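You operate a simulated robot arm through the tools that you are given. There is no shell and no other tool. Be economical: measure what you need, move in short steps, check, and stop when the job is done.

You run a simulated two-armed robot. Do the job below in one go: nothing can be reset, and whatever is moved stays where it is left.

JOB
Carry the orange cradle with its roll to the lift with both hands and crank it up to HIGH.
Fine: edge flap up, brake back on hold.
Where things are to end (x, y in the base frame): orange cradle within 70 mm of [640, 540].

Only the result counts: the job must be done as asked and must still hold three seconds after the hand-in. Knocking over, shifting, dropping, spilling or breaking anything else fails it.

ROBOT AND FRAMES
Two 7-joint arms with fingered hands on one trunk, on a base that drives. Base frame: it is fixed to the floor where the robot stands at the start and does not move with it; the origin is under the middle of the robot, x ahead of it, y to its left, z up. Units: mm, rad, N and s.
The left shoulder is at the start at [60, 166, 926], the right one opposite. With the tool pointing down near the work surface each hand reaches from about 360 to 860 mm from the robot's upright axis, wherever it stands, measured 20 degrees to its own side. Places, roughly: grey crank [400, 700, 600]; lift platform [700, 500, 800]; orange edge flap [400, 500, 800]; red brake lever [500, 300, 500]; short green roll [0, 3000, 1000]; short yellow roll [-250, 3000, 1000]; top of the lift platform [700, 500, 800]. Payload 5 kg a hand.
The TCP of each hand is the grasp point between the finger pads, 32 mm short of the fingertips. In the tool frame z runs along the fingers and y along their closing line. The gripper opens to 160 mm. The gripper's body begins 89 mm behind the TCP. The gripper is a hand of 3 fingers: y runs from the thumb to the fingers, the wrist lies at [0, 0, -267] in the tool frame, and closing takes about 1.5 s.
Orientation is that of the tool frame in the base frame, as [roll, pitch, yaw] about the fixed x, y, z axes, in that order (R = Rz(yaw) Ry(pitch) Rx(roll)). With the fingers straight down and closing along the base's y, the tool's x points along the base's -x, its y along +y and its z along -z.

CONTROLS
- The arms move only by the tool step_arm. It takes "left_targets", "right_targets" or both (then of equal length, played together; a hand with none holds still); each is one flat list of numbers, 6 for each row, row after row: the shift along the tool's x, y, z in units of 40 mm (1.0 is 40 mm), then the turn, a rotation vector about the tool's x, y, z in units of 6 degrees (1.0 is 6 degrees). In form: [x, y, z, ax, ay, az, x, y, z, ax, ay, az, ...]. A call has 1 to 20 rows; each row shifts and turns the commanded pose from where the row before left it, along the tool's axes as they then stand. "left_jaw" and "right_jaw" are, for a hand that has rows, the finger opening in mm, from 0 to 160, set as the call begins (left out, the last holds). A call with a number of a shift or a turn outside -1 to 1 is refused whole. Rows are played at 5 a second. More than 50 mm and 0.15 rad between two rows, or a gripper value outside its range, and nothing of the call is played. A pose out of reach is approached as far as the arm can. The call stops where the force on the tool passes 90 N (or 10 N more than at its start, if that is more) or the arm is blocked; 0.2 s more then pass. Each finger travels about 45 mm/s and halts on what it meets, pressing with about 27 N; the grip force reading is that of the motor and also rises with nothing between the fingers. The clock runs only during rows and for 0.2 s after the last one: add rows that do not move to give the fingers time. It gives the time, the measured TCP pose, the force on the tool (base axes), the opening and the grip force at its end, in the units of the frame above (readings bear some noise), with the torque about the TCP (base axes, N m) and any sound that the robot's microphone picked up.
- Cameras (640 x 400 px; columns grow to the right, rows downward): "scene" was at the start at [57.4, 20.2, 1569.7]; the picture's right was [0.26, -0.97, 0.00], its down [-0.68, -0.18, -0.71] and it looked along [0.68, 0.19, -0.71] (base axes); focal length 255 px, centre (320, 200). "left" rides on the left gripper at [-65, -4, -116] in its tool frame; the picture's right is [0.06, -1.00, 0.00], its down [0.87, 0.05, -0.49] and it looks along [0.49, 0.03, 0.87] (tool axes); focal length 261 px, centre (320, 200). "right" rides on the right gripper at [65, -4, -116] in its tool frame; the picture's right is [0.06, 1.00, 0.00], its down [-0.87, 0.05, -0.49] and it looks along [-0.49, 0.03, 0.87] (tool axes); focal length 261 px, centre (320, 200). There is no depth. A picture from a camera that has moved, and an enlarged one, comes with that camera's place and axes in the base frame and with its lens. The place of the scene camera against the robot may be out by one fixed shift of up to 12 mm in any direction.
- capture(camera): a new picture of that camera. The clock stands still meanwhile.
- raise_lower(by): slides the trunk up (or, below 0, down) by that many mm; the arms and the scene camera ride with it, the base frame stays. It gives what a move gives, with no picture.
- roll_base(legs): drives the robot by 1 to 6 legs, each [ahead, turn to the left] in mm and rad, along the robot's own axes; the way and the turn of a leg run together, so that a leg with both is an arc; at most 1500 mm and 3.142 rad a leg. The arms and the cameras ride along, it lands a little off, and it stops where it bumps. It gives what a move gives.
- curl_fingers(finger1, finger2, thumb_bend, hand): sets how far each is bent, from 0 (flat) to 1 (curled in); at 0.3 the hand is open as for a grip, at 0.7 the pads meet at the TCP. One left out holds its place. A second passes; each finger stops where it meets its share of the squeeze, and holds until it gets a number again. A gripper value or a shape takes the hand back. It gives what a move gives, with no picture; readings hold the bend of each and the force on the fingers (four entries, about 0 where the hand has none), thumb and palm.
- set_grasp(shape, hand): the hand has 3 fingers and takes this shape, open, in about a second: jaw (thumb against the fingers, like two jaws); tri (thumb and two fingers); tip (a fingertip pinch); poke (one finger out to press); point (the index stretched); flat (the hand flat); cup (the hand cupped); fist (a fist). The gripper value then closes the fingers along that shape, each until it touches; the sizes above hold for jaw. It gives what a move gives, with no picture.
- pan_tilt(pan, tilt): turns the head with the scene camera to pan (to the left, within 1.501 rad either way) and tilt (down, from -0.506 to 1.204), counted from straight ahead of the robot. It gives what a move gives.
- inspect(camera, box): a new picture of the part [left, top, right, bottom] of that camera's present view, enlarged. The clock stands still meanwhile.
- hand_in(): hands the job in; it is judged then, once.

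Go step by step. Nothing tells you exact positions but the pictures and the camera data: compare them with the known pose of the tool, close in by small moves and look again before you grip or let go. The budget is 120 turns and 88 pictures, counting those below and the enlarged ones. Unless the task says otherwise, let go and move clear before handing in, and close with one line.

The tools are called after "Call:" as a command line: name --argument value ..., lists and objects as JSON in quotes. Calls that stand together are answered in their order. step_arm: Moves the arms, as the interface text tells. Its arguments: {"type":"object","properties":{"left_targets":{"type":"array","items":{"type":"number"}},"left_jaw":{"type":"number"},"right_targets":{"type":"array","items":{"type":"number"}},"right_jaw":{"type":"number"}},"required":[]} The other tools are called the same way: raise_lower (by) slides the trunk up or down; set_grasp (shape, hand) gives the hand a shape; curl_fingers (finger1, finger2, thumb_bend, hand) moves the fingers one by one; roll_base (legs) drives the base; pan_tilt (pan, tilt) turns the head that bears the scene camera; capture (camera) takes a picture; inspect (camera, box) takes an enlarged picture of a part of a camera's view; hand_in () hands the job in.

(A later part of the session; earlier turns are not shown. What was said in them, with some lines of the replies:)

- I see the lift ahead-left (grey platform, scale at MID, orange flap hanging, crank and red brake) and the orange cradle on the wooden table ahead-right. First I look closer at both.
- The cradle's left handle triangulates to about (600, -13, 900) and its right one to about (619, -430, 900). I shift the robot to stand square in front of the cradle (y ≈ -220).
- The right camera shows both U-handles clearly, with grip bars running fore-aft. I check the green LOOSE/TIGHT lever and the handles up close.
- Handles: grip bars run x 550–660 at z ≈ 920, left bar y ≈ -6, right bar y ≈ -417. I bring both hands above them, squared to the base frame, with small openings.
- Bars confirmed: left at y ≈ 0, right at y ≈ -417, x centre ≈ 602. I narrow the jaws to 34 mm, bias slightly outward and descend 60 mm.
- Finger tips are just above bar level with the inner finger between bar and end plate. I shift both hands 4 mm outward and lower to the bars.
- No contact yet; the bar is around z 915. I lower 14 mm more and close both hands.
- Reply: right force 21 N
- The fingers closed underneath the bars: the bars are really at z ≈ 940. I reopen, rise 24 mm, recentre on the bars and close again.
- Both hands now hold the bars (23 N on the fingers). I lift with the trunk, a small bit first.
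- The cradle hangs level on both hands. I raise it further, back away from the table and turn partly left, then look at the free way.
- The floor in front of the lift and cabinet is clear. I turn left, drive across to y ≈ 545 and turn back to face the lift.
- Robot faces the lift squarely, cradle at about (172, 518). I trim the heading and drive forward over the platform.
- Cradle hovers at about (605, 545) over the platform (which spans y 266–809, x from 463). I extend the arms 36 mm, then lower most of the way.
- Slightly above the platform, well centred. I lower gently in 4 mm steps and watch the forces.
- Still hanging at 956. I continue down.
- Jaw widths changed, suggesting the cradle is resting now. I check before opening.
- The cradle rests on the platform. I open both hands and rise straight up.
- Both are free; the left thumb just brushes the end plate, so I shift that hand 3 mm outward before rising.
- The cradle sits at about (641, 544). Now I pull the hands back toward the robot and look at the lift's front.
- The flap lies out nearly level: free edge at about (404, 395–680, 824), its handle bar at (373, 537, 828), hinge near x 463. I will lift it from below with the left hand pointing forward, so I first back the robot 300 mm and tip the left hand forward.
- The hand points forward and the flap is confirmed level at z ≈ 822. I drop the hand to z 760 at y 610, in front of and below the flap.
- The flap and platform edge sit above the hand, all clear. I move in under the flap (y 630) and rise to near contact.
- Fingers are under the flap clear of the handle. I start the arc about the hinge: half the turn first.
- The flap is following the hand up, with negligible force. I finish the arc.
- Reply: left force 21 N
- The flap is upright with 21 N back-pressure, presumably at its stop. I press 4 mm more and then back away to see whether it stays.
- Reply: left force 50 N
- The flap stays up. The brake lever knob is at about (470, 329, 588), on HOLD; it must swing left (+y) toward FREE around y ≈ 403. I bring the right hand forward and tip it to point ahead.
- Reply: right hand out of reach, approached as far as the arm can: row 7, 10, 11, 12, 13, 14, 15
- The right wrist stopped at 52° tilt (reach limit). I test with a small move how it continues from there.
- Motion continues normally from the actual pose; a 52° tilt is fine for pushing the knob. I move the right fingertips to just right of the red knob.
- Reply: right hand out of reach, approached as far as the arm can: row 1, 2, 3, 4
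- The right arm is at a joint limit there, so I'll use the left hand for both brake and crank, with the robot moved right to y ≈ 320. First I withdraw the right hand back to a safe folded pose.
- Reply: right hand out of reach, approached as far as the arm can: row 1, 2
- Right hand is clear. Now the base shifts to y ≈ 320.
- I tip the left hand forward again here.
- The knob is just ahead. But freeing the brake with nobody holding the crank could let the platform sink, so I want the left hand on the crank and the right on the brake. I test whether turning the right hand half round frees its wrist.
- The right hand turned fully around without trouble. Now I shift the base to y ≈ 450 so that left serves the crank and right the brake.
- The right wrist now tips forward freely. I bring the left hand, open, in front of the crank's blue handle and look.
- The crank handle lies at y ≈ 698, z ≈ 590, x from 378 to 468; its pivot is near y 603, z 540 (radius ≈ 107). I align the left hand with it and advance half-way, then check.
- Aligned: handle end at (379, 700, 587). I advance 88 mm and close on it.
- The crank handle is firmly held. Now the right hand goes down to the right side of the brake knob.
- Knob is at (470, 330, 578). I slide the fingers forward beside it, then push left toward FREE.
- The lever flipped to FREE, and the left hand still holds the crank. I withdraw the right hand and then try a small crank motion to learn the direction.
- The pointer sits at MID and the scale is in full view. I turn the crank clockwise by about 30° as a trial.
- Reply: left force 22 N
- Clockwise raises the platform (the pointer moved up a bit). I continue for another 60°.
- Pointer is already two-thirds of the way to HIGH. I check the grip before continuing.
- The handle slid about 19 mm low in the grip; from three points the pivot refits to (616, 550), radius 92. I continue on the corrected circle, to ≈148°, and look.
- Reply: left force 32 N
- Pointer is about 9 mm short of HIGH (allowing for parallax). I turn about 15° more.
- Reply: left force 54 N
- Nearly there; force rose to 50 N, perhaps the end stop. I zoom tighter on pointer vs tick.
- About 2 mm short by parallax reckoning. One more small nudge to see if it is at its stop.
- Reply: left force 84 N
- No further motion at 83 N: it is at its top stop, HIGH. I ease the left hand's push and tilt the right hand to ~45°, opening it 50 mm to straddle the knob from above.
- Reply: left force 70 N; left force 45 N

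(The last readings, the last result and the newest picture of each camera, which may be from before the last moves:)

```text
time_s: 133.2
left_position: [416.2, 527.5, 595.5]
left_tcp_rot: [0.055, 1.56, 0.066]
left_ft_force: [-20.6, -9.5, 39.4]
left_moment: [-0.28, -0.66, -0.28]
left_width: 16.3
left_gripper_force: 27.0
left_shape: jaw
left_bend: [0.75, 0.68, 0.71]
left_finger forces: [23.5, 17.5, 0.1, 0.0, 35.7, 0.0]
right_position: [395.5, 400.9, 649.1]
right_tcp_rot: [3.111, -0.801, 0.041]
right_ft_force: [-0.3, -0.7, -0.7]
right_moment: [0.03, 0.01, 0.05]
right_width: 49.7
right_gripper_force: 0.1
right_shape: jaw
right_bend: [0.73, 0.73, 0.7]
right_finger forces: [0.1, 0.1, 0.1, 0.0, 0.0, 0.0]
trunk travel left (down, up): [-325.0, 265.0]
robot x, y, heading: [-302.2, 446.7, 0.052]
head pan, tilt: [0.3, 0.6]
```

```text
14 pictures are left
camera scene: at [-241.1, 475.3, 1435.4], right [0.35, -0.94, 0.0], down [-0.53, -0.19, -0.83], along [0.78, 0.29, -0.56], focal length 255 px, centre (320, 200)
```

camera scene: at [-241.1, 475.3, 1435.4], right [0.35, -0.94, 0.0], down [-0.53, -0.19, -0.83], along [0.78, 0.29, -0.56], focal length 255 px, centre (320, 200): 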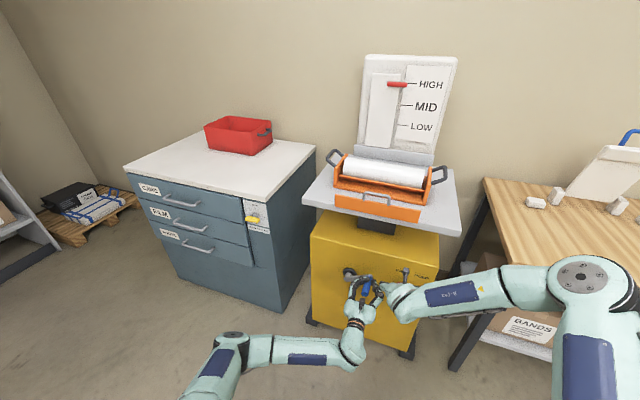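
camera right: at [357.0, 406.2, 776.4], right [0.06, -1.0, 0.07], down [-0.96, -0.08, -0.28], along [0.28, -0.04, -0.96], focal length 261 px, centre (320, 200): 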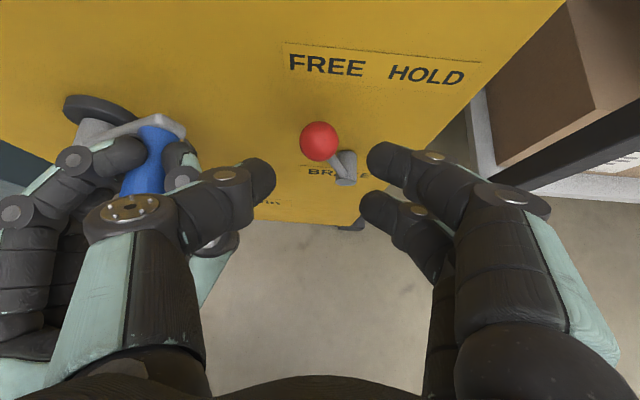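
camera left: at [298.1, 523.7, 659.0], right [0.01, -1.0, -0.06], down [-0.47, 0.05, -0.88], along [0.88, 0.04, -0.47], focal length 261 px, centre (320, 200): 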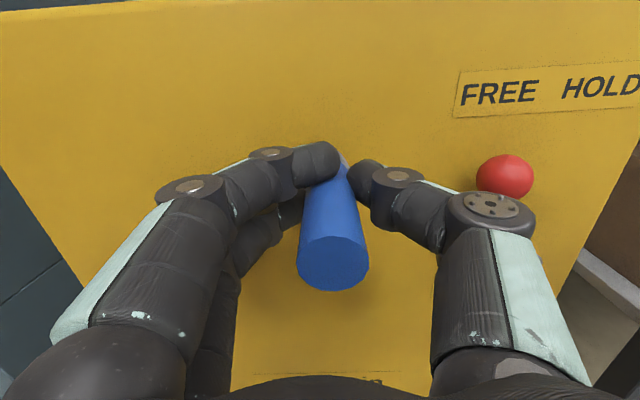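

The knob is centred between the right fingers at (470, 401, 575). I narrow slightly and slide in along the fingers.

Call:
step_arm --right_targets '[0, 0.12, 0, 0, 0, 0, 0, 0, 0.7, 0, 0, 0, 0, 0, 0.7, 0, 0, 0, 0, 0, 0.7, 0, 0, 0]' --right_jaw 42

Call:
capture --camera "right"

```text
time_s: 134.2
left_position: [414.7, 528.7, 595.7]
left_tcp_rot: [-0.002, 1.561, 0.011]
left_ft_force: [-19.7, -13.6, 34.5]
left_moment: [-0.24, -0.56, -0.41]
left_width: 16.6
left_gripper_force: 26.7
left_shape: jaw
left_bend: [0.75, 0.68, 0.71]
left_finger forces: [21.3, 17.1, 0.0, 0.1, 37.6, 0.0]
right_position: [454.9, 397.0, 589.5]
right_tcp_rot: [3.114, -0.8, 0.042]
right_ft_force: [-0.5, -0.3, 0.3]
right_moment: [0.05, -0.02, -0.02]
right_width: 42.1
right_gripper_force: 0.1
right_shape: jaw
right_bend: [0.73, 0.73, 0.7]
right_finger forces: [0.0, 0.0, 0.0, 0.1, 0.1, 0.0]
trunk travel left (down, up): [-325.0, 265.0]
robot x, y, heading: [-301.9, 449.8, 0.052]
head pan, tilt: [0.3, 0.6]
```

```text
13 pictures are left
camera right: at [416.0, 402.0, 717.8], right [0.06, -1.0, 0.06], down [-0.96, -0.08, -0.28], along [0.28, -0.04, -0.96], focal length 261 px, centre (320, 200)
```

right: 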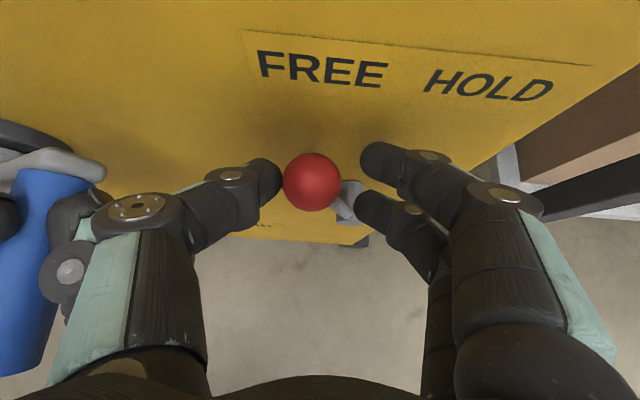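

The knob sits between thumb and fingers. I swing it right to HOLD.

Call:
step_arm --right_targets '[0, 0.39, 0, 0, 0, 0, 0, 0.39, 0, 0, 0, 0, 0, 0.39, 0, 0, 0, 0, 0, 0.39, 0, 0, 0, 0, 0, 0.35, 0, 0, 0, 0]'

Call:
capture --camera "right"

```text
time_s: 135.4
left_position: [416.3, 528.7, 596.3]
left_tcp_rot: [-0.046, 1.561, -0.032]
left_ft_force: [-21.4, -15.1, 35.3]
left_moment: [-0.28, -0.57, -0.47]
left_width: 16.7
left_gripper_force: 27.3
left_shape: jaw
left_bend: [0.75, 0.68, 0.71]
left_finger forces: [20.9, 16.3, 0.0, 0.0, 38.6, 0.0]
right_position: [456.9, 321.4, 590.6]
right_tcp_rot: [3.114, -0.801, 0.044]
right_ft_force: [-1.5, 3.3, 0.6]
right_moment: [0.07, -0.02, 0.04]
right_width: 44.0
right_gripper_force: 0.0
right_shape: jaw
right_bend: [0.73, 0.73, 0.7]
right_finger forces: [0.0, 0.0, 0.0, 0.0, 2.9, 0.0]
trunk travel left (down, up): [-325.0, 265.0]
robot x, y, heading: [-295.9, 445.3, 0.052]
head pan, tilt: [0.3, 0.6]
```

```text
12 pictures are left
camera right: at [416.8, 326.5, 719.1], right [0.06, -1.0, 0.06], down [-0.96, -0.08, -0.28], along [0.28, -0.04, -0.96], focal length 261 px, centre (320, 200)
```

right: 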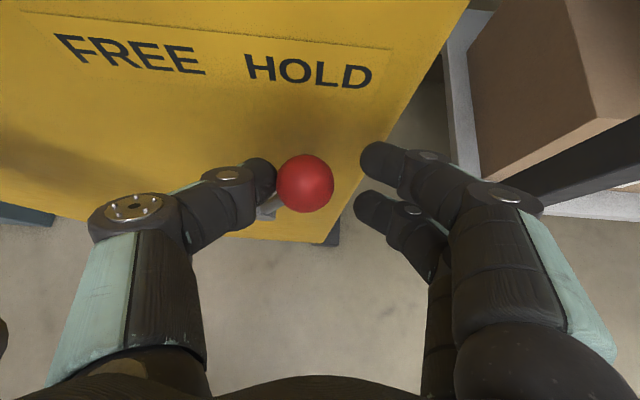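

The knob is back at y ≈ 330, HOLD. I nudge a bit to seat it, then withdraw the right hand.

Call:
step_arm --right_targets '[0, 0.1, 0, 0, 0, 0, 0, -0.25, 0, 0, 0, 0, 0, 0, -0.7, 0, 0, 0, 0, 0, -0.8, 0, 0, 0, 0, 0, -0.8, 0, 0, 0]'

Call:
inspect --camera "scene" --box '[300, 50, 470, 350]'

```text
time_s: 136.6
left_position: [414.6, 527.4, 594.8]
left_tcp_rot: [0.014, 1.56, 0.029]
left_ft_force: [-26.6, -13.1, 35.7]
left_moment: [-0.26, -0.55, -0.42]
left_width: 16.7
left_gripper_force: 27.4
left_shape: jaw
left_bend: [0.75, 0.68, 0.71]
left_finger forces: [22.1, 17.5, 0.0, 0.1, 38.2, 0.1]
right_position: [389.4, 325.2, 653.1]
right_tcp_rot: [3.115, -0.8, 0.04]
right_ft_force: [-0.3, -1.0, 0.0]
right_moment: [-0.02, 0.0, 0.02]
right_width: 42.4
right_gripper_force: 0.1
right_shape: jaw
right_bend: [0.73, 0.73, 0.7]
right_finger forces: [0.1, 0.1, 0.0, 0.0, 0.0, 0.1]
trunk travel left (down, up): [-325.0, 265.0]
robot x, y, heading: [-300.4, 449.0, 0.052]
head pan, tilt: [0.3, 0.6]
```

```text
1.33 times, centred on (385, 200) of scene
camera zoom: at [-240.7, 475.1, 1435.4], right [0.35, -0.94, 0.0], down [-0.53, -0.19, -0.83], along [0.78, 0.29, -0.56], focal length 340 px, centre (233, 200)
```

zoom: 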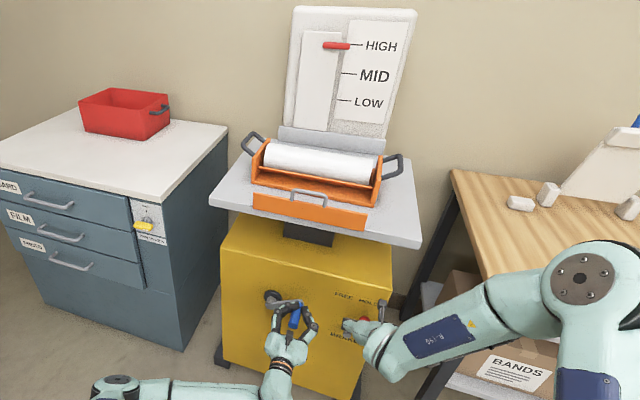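

Brake on HOLD. I relax the left hand's push and check the crank does not follow.

Call:
step_arm --left_targets '[-0.15, 0.03, 0, 0, 0, 0, -0.15, 0.03, 0, 0, 0, 0, -0.1, 0, 0, 0, 0, 0, 0, 0, 0, 0, 0, 0]'

Call:
inspect --camera "scene" --box '[385, 72, 433, 102]'

```text
time_s: 137.6
left_position: [417.6, 530.9, 599.5]
left_tcp_rot: [3.128, 1.559, 3.139]
left_ft_force: [-16.3, -23.5, -26.6]
left_moment: [0.04, 0.61, -0.66]
left_width: 17.0
left_gripper_force: 26.5
left_shape: jaw
left_bend: [0.75, 0.69, 0.71]
left_finger forces: [0.3, 20.5, 0.0, 0.0, 32.7, 0.0]
right_position: [392.3, 326.8, 650.4]
right_tcp_rot: [3.115, -0.796, 0.041]
right_ft_force: [0.2, 0.0, 0.5]
right_moment: [-0.02, 0.0, 0.0]
right_width: 42.3
right_gripper_force: 0.0
right_shape: jaw
right_bend: [0.73, 0.73, 0.7]
right_finger forces: [0.0, 0.0, 0.1, 0.1, 0.0, 0.1]
trunk travel left (down, up): [-325.0, 265.0]
robot x, y, heading: [-297.4, 450.2, 0.053]
head pan, tilt: [0.3, 0.6]
```

```text
13.33 times, centred on (409, 87) of scene
camera zoom: at [-235.7, 475.0, 1434.8], right [0.34, -0.94, 0.0], down [-0.53, -0.19, -0.82], along [0.77, 0.28, -0.57], focal length 3399 px, centre (-867, 1707)
```

zoom: 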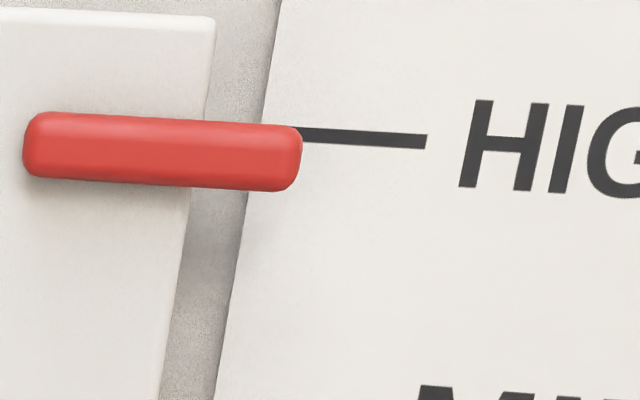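

The brake holds even against a reverse pull. I neutralise the force, then open the left hand.

Call:
step_arm --left_targets '[0.17, -0.03, 0, 0, 0, 0, 0, 0, 0, 0, 0, 0]'

Call:
step_arm --left_targets '[0, 0, 0, 0, 0, 0, 0, 0, 0, 0, 0, 0, 0, 0, 0, 0, 0, 0, 0, 0, 0, 0, 0, 0, 0, 0, 0, 0, 0, 0]' --left_jaw 60

Call:
capture --camera "left"

Call:
inspect --camera "scene" --box '[385, 72, 433, 102]'

```text
time_s: 138.2
left_position: [415.9, 531.9, 599.3]
left_tcp_rot: [0.751, 1.569, 0.766]
left_ft_force: [-19.9, -17.5, -4.4]
left_moment: [-0.21, 0.24, -0.57]
left_width: 17.0
left_gripper_force: 26.9
left_shape: jaw
left_bend: [0.74, 0.69, 0.71]
left_finger forces: [1.1, 21.3, 0.1, 0.0, 36.0, 0.0]
right_position: [390.3, 326.8, 651.7]
right_tcp_rot: [3.115, -0.797, 0.04]
right_ft_force: [0.5, 0.1, -0.3]
right_moment: [-0.03, 0.02, 0.01]
right_width: 42.2
right_gripper_force: 0.0
right_shape: jaw
right_bend: [0.73, 0.73, 0.7]
right_finger forces: [0.0, 0.1, 0.1, 0.0, 0.0, 0.0]
trunk travel left (down, up): [-325.0, 265.0]
robot x, y, heading: [-296.1, 444.0, 0.055]
head pan, tilt: [0.3, 0.6]
```

```text
time_s: 139.4
left_position: [416.4, 534.4, 599.8]
left_tcp_rot: [2.502, 1.57, 2.518]
left_ft_force: [-0.7, -1.0, -0.2]
left_moment: [-0.02, 0.04, 0.0]
left_width: 59.6
left_gripper_force: 0.1
left_shape: jaw
left_bend: [0.73, 0.73, 0.7]
left_finger forces: [0.0, 0.1, 0.0, 0.0, 0.0, 0.0]
right_position: [390.4, 326.9, 652.1]
right_tcp_rot: [3.111, -0.798, 0.042]
right_ft_force: [-0.8, 0.5, 0.1]
right_moment: [0.01, 0.0, 0.01]
right_width: 42.4
right_gripper_force: 0.0
right_shape: jaw
right_bend: [0.73, 0.73, 0.7]
right_finger forces: [0.1, 0.1, 0.0, 0.0, 0.1, 0.0]
trunk travel left (down, up): [-325.0, 265.0]
robot x, y, heading: [-300.6, 446.7, 0.049]
head pan, tilt: [0.3, 0.6]
```

```text
9 pictures are left
camera left: at [302.0, 527.2, 664.0], right [0.02, -1.0, -0.06], down [-0.49, 0.05, -0.87], along [0.87, 0.05, -0.49], focal length 261 px, centre (320, 200)
```

left: 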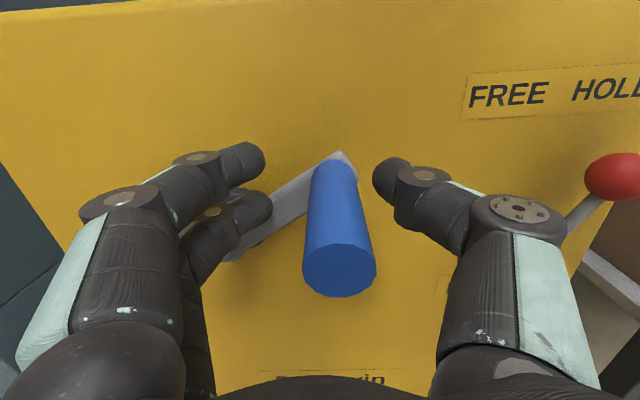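

```text
13.33 times, centred on (409, 87) of scene
camera zoom: at [-236.9, 476.0, 1435.3], right [0.35, -0.94, 0.0], down [-0.53, -0.2, -0.83], along [0.77, 0.29, -0.57], focal length 3399 px, centre (-867, 1707)
```

zoom: 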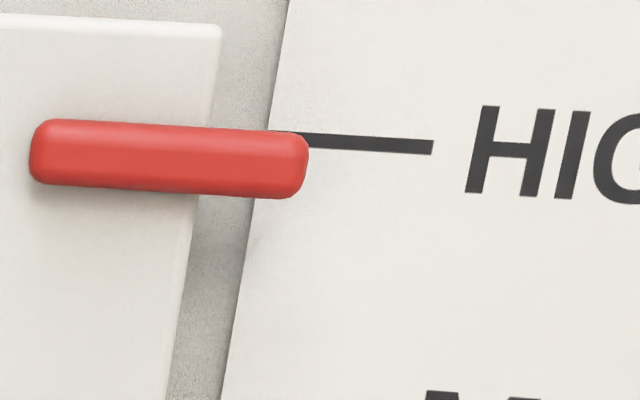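

It holds at HIGH with the hand open. I pull both hands straight back and back the base off a little.

Call:
step_arm --left_targets '[0, 0, -0.8, 0, 0, 0, 0, 0, -0.8, 0, 0, 0, 0, 0, -0.6, 0, 0, 0]'

Call:
roll_base --legs '[[-200, 0]]'

Call:
pan_tilt --pan 0.1 --tilt 0.6

Call:
capture --camera "scene"

```text
time_s: 140.2
left_position: [326.0, 530.5, 597.3]
left_tcp_rot: [0.053, 1.57, 0.067]
left_ft_force: [0.4, 0.4, 0.7]
left_moment: [0.0, -0.01, -0.04]
left_width: 59.7
left_gripper_force: 0.0
left_shape: jaw
left_bend: [0.73, 0.73, 0.7]
left_finger forces: [0.0, 0.0, 0.0, 0.0, 0.1, 0.0]
right_position: [391.2, 327.4, 651.6]
right_tcp_rot: [3.112, -0.798, 0.042]
right_ft_force: [0.3, -0.3, -1.3]
right_moment: [0.01, 0.01, -0.02]
right_width: 42.3
right_gripper_force: 0.0
right_shape: jaw
right_bend: [0.73, 0.73, 0.7]
right_finger forces: [0.1, 0.0, 0.0, 0.1, 0.0, 0.1]
trunk travel left (down, up): [-325.0, 265.0]
robot x, y, heading: [-299.9, 447.8, 0.055]
head pan, tilt: [0.3, 0.6]
```

```text
time_s: 141.8
left_position: [123.3, 518.8, 599.3]
left_tcp_rot: [2.927, 1.57, 2.943]
left_ft_force: [-0.4, 0.2, 0.4]
left_moment: [0.0, 0.01, -0.01]
left_width: 59.5
left_gripper_force: 0.1
left_shape: jaw
left_bend: [0.73, 0.73, 0.7]
left_finger forces: [0.1, 0.1, 0.0, 0.0, 0.0, 0.0]
right_position: [187.9, 314.0, 650.9]
right_tcp_rot: [3.112, -0.799, 0.04]
right_ft_force: [0.8, -0.6, 0.3]
right_moment: [-0.04, 0.0, -0.02]
right_width: 42.2
right_gripper_force: 0.0
right_shape: jaw
right_bend: [0.73, 0.73, 0.7]
right_finger forces: [0.0, 0.0, 0.0, 0.0, 0.1, 0.1]
trunk travel left (down, up): [-325.0, 265.0]
robot x, y, heading: [-498.7, 440.6, 0.054]
head pan, tilt: [0.3, 0.6]
```

```text
time_s: 142.6
left_position: [125.0, 519.2, 599.7]
left_tcp_rot: [-0.176, 1.571, -0.161]
left_ft_force: [0.0, 0.1, 0.6]
left_moment: [0.0, -0.04, -0.01]
left_width: 59.6
left_gripper_force: 0.1
left_shape: jaw
left_bend: [0.73, 0.73, 0.7]
left_finger forces: [0.0, 0.1, 0.1, 0.1, 0.0, 0.1]
right_position: [186.4, 313.8, 652.5]
right_tcp_rot: [3.112, -0.796, 0.041]
right_ft_force: [0.1, 0.0, -0.8]
right_moment: [-0.01, -0.01, -0.02]
right_width: 42.5
right_gripper_force: 0.1
right_shape: jaw
right_bend: [0.73, 0.73, 0.7]
right_finger forces: [0.0, 0.0, 0.1, 0.0, 0.0, 0.0]
trunk travel left (down, up): [-325.0, 265.0]
robot x, y, heading: [-501.5, 443.2, 0.056]
head pan, tilt: [0.099, 0.6]
```

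```text
7 pictures are left
camera scene: at [-435.8, 450.3, 1435.3], right [0.15, -0.99, 0.0], down [-0.56, -0.09, -0.83], along [0.82, 0.13, -0.57], focal length 255 px, centre (320, 200)
```

scene: 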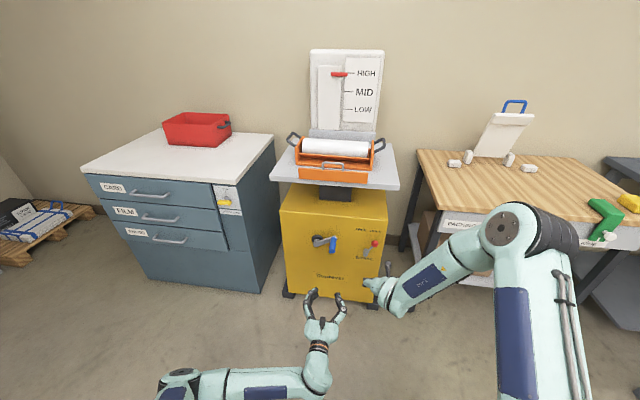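

Call:
inspect --camera "scene" --box '[260, 40, 420, 290]'

```text
1.60 times, centred on (340, 165) of scene
camera zoom: at [-435.8, 450.3, 1435.3], right [0.15, -0.99, 0.0], down [-0.56, -0.09, -0.83], along [0.82, 0.13, -0.57], focal length 408 px, centre (288, 256)
```

zoom: 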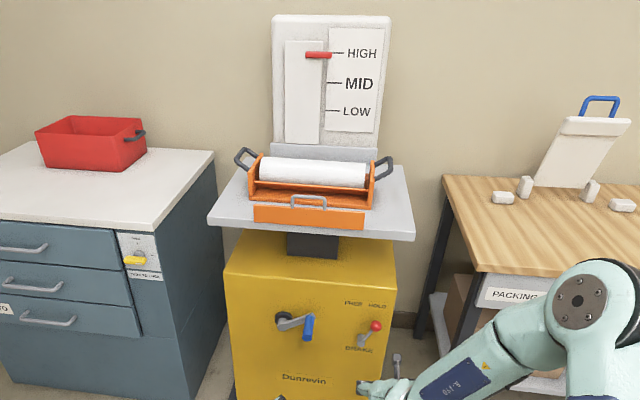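

The picture shows the pointer at HIGH, the flap up, the brake lever on HOLD, and the cradle with its roll on the platform. Both hands are clear, so I hand in.

Call:
hand_in

```text
The job is handed in.
```

The job is handed in: the cradle and its roll are on the lift at about (641, 544), cranked up to HIGH, with the edge flap up and the brake back on HOLD.
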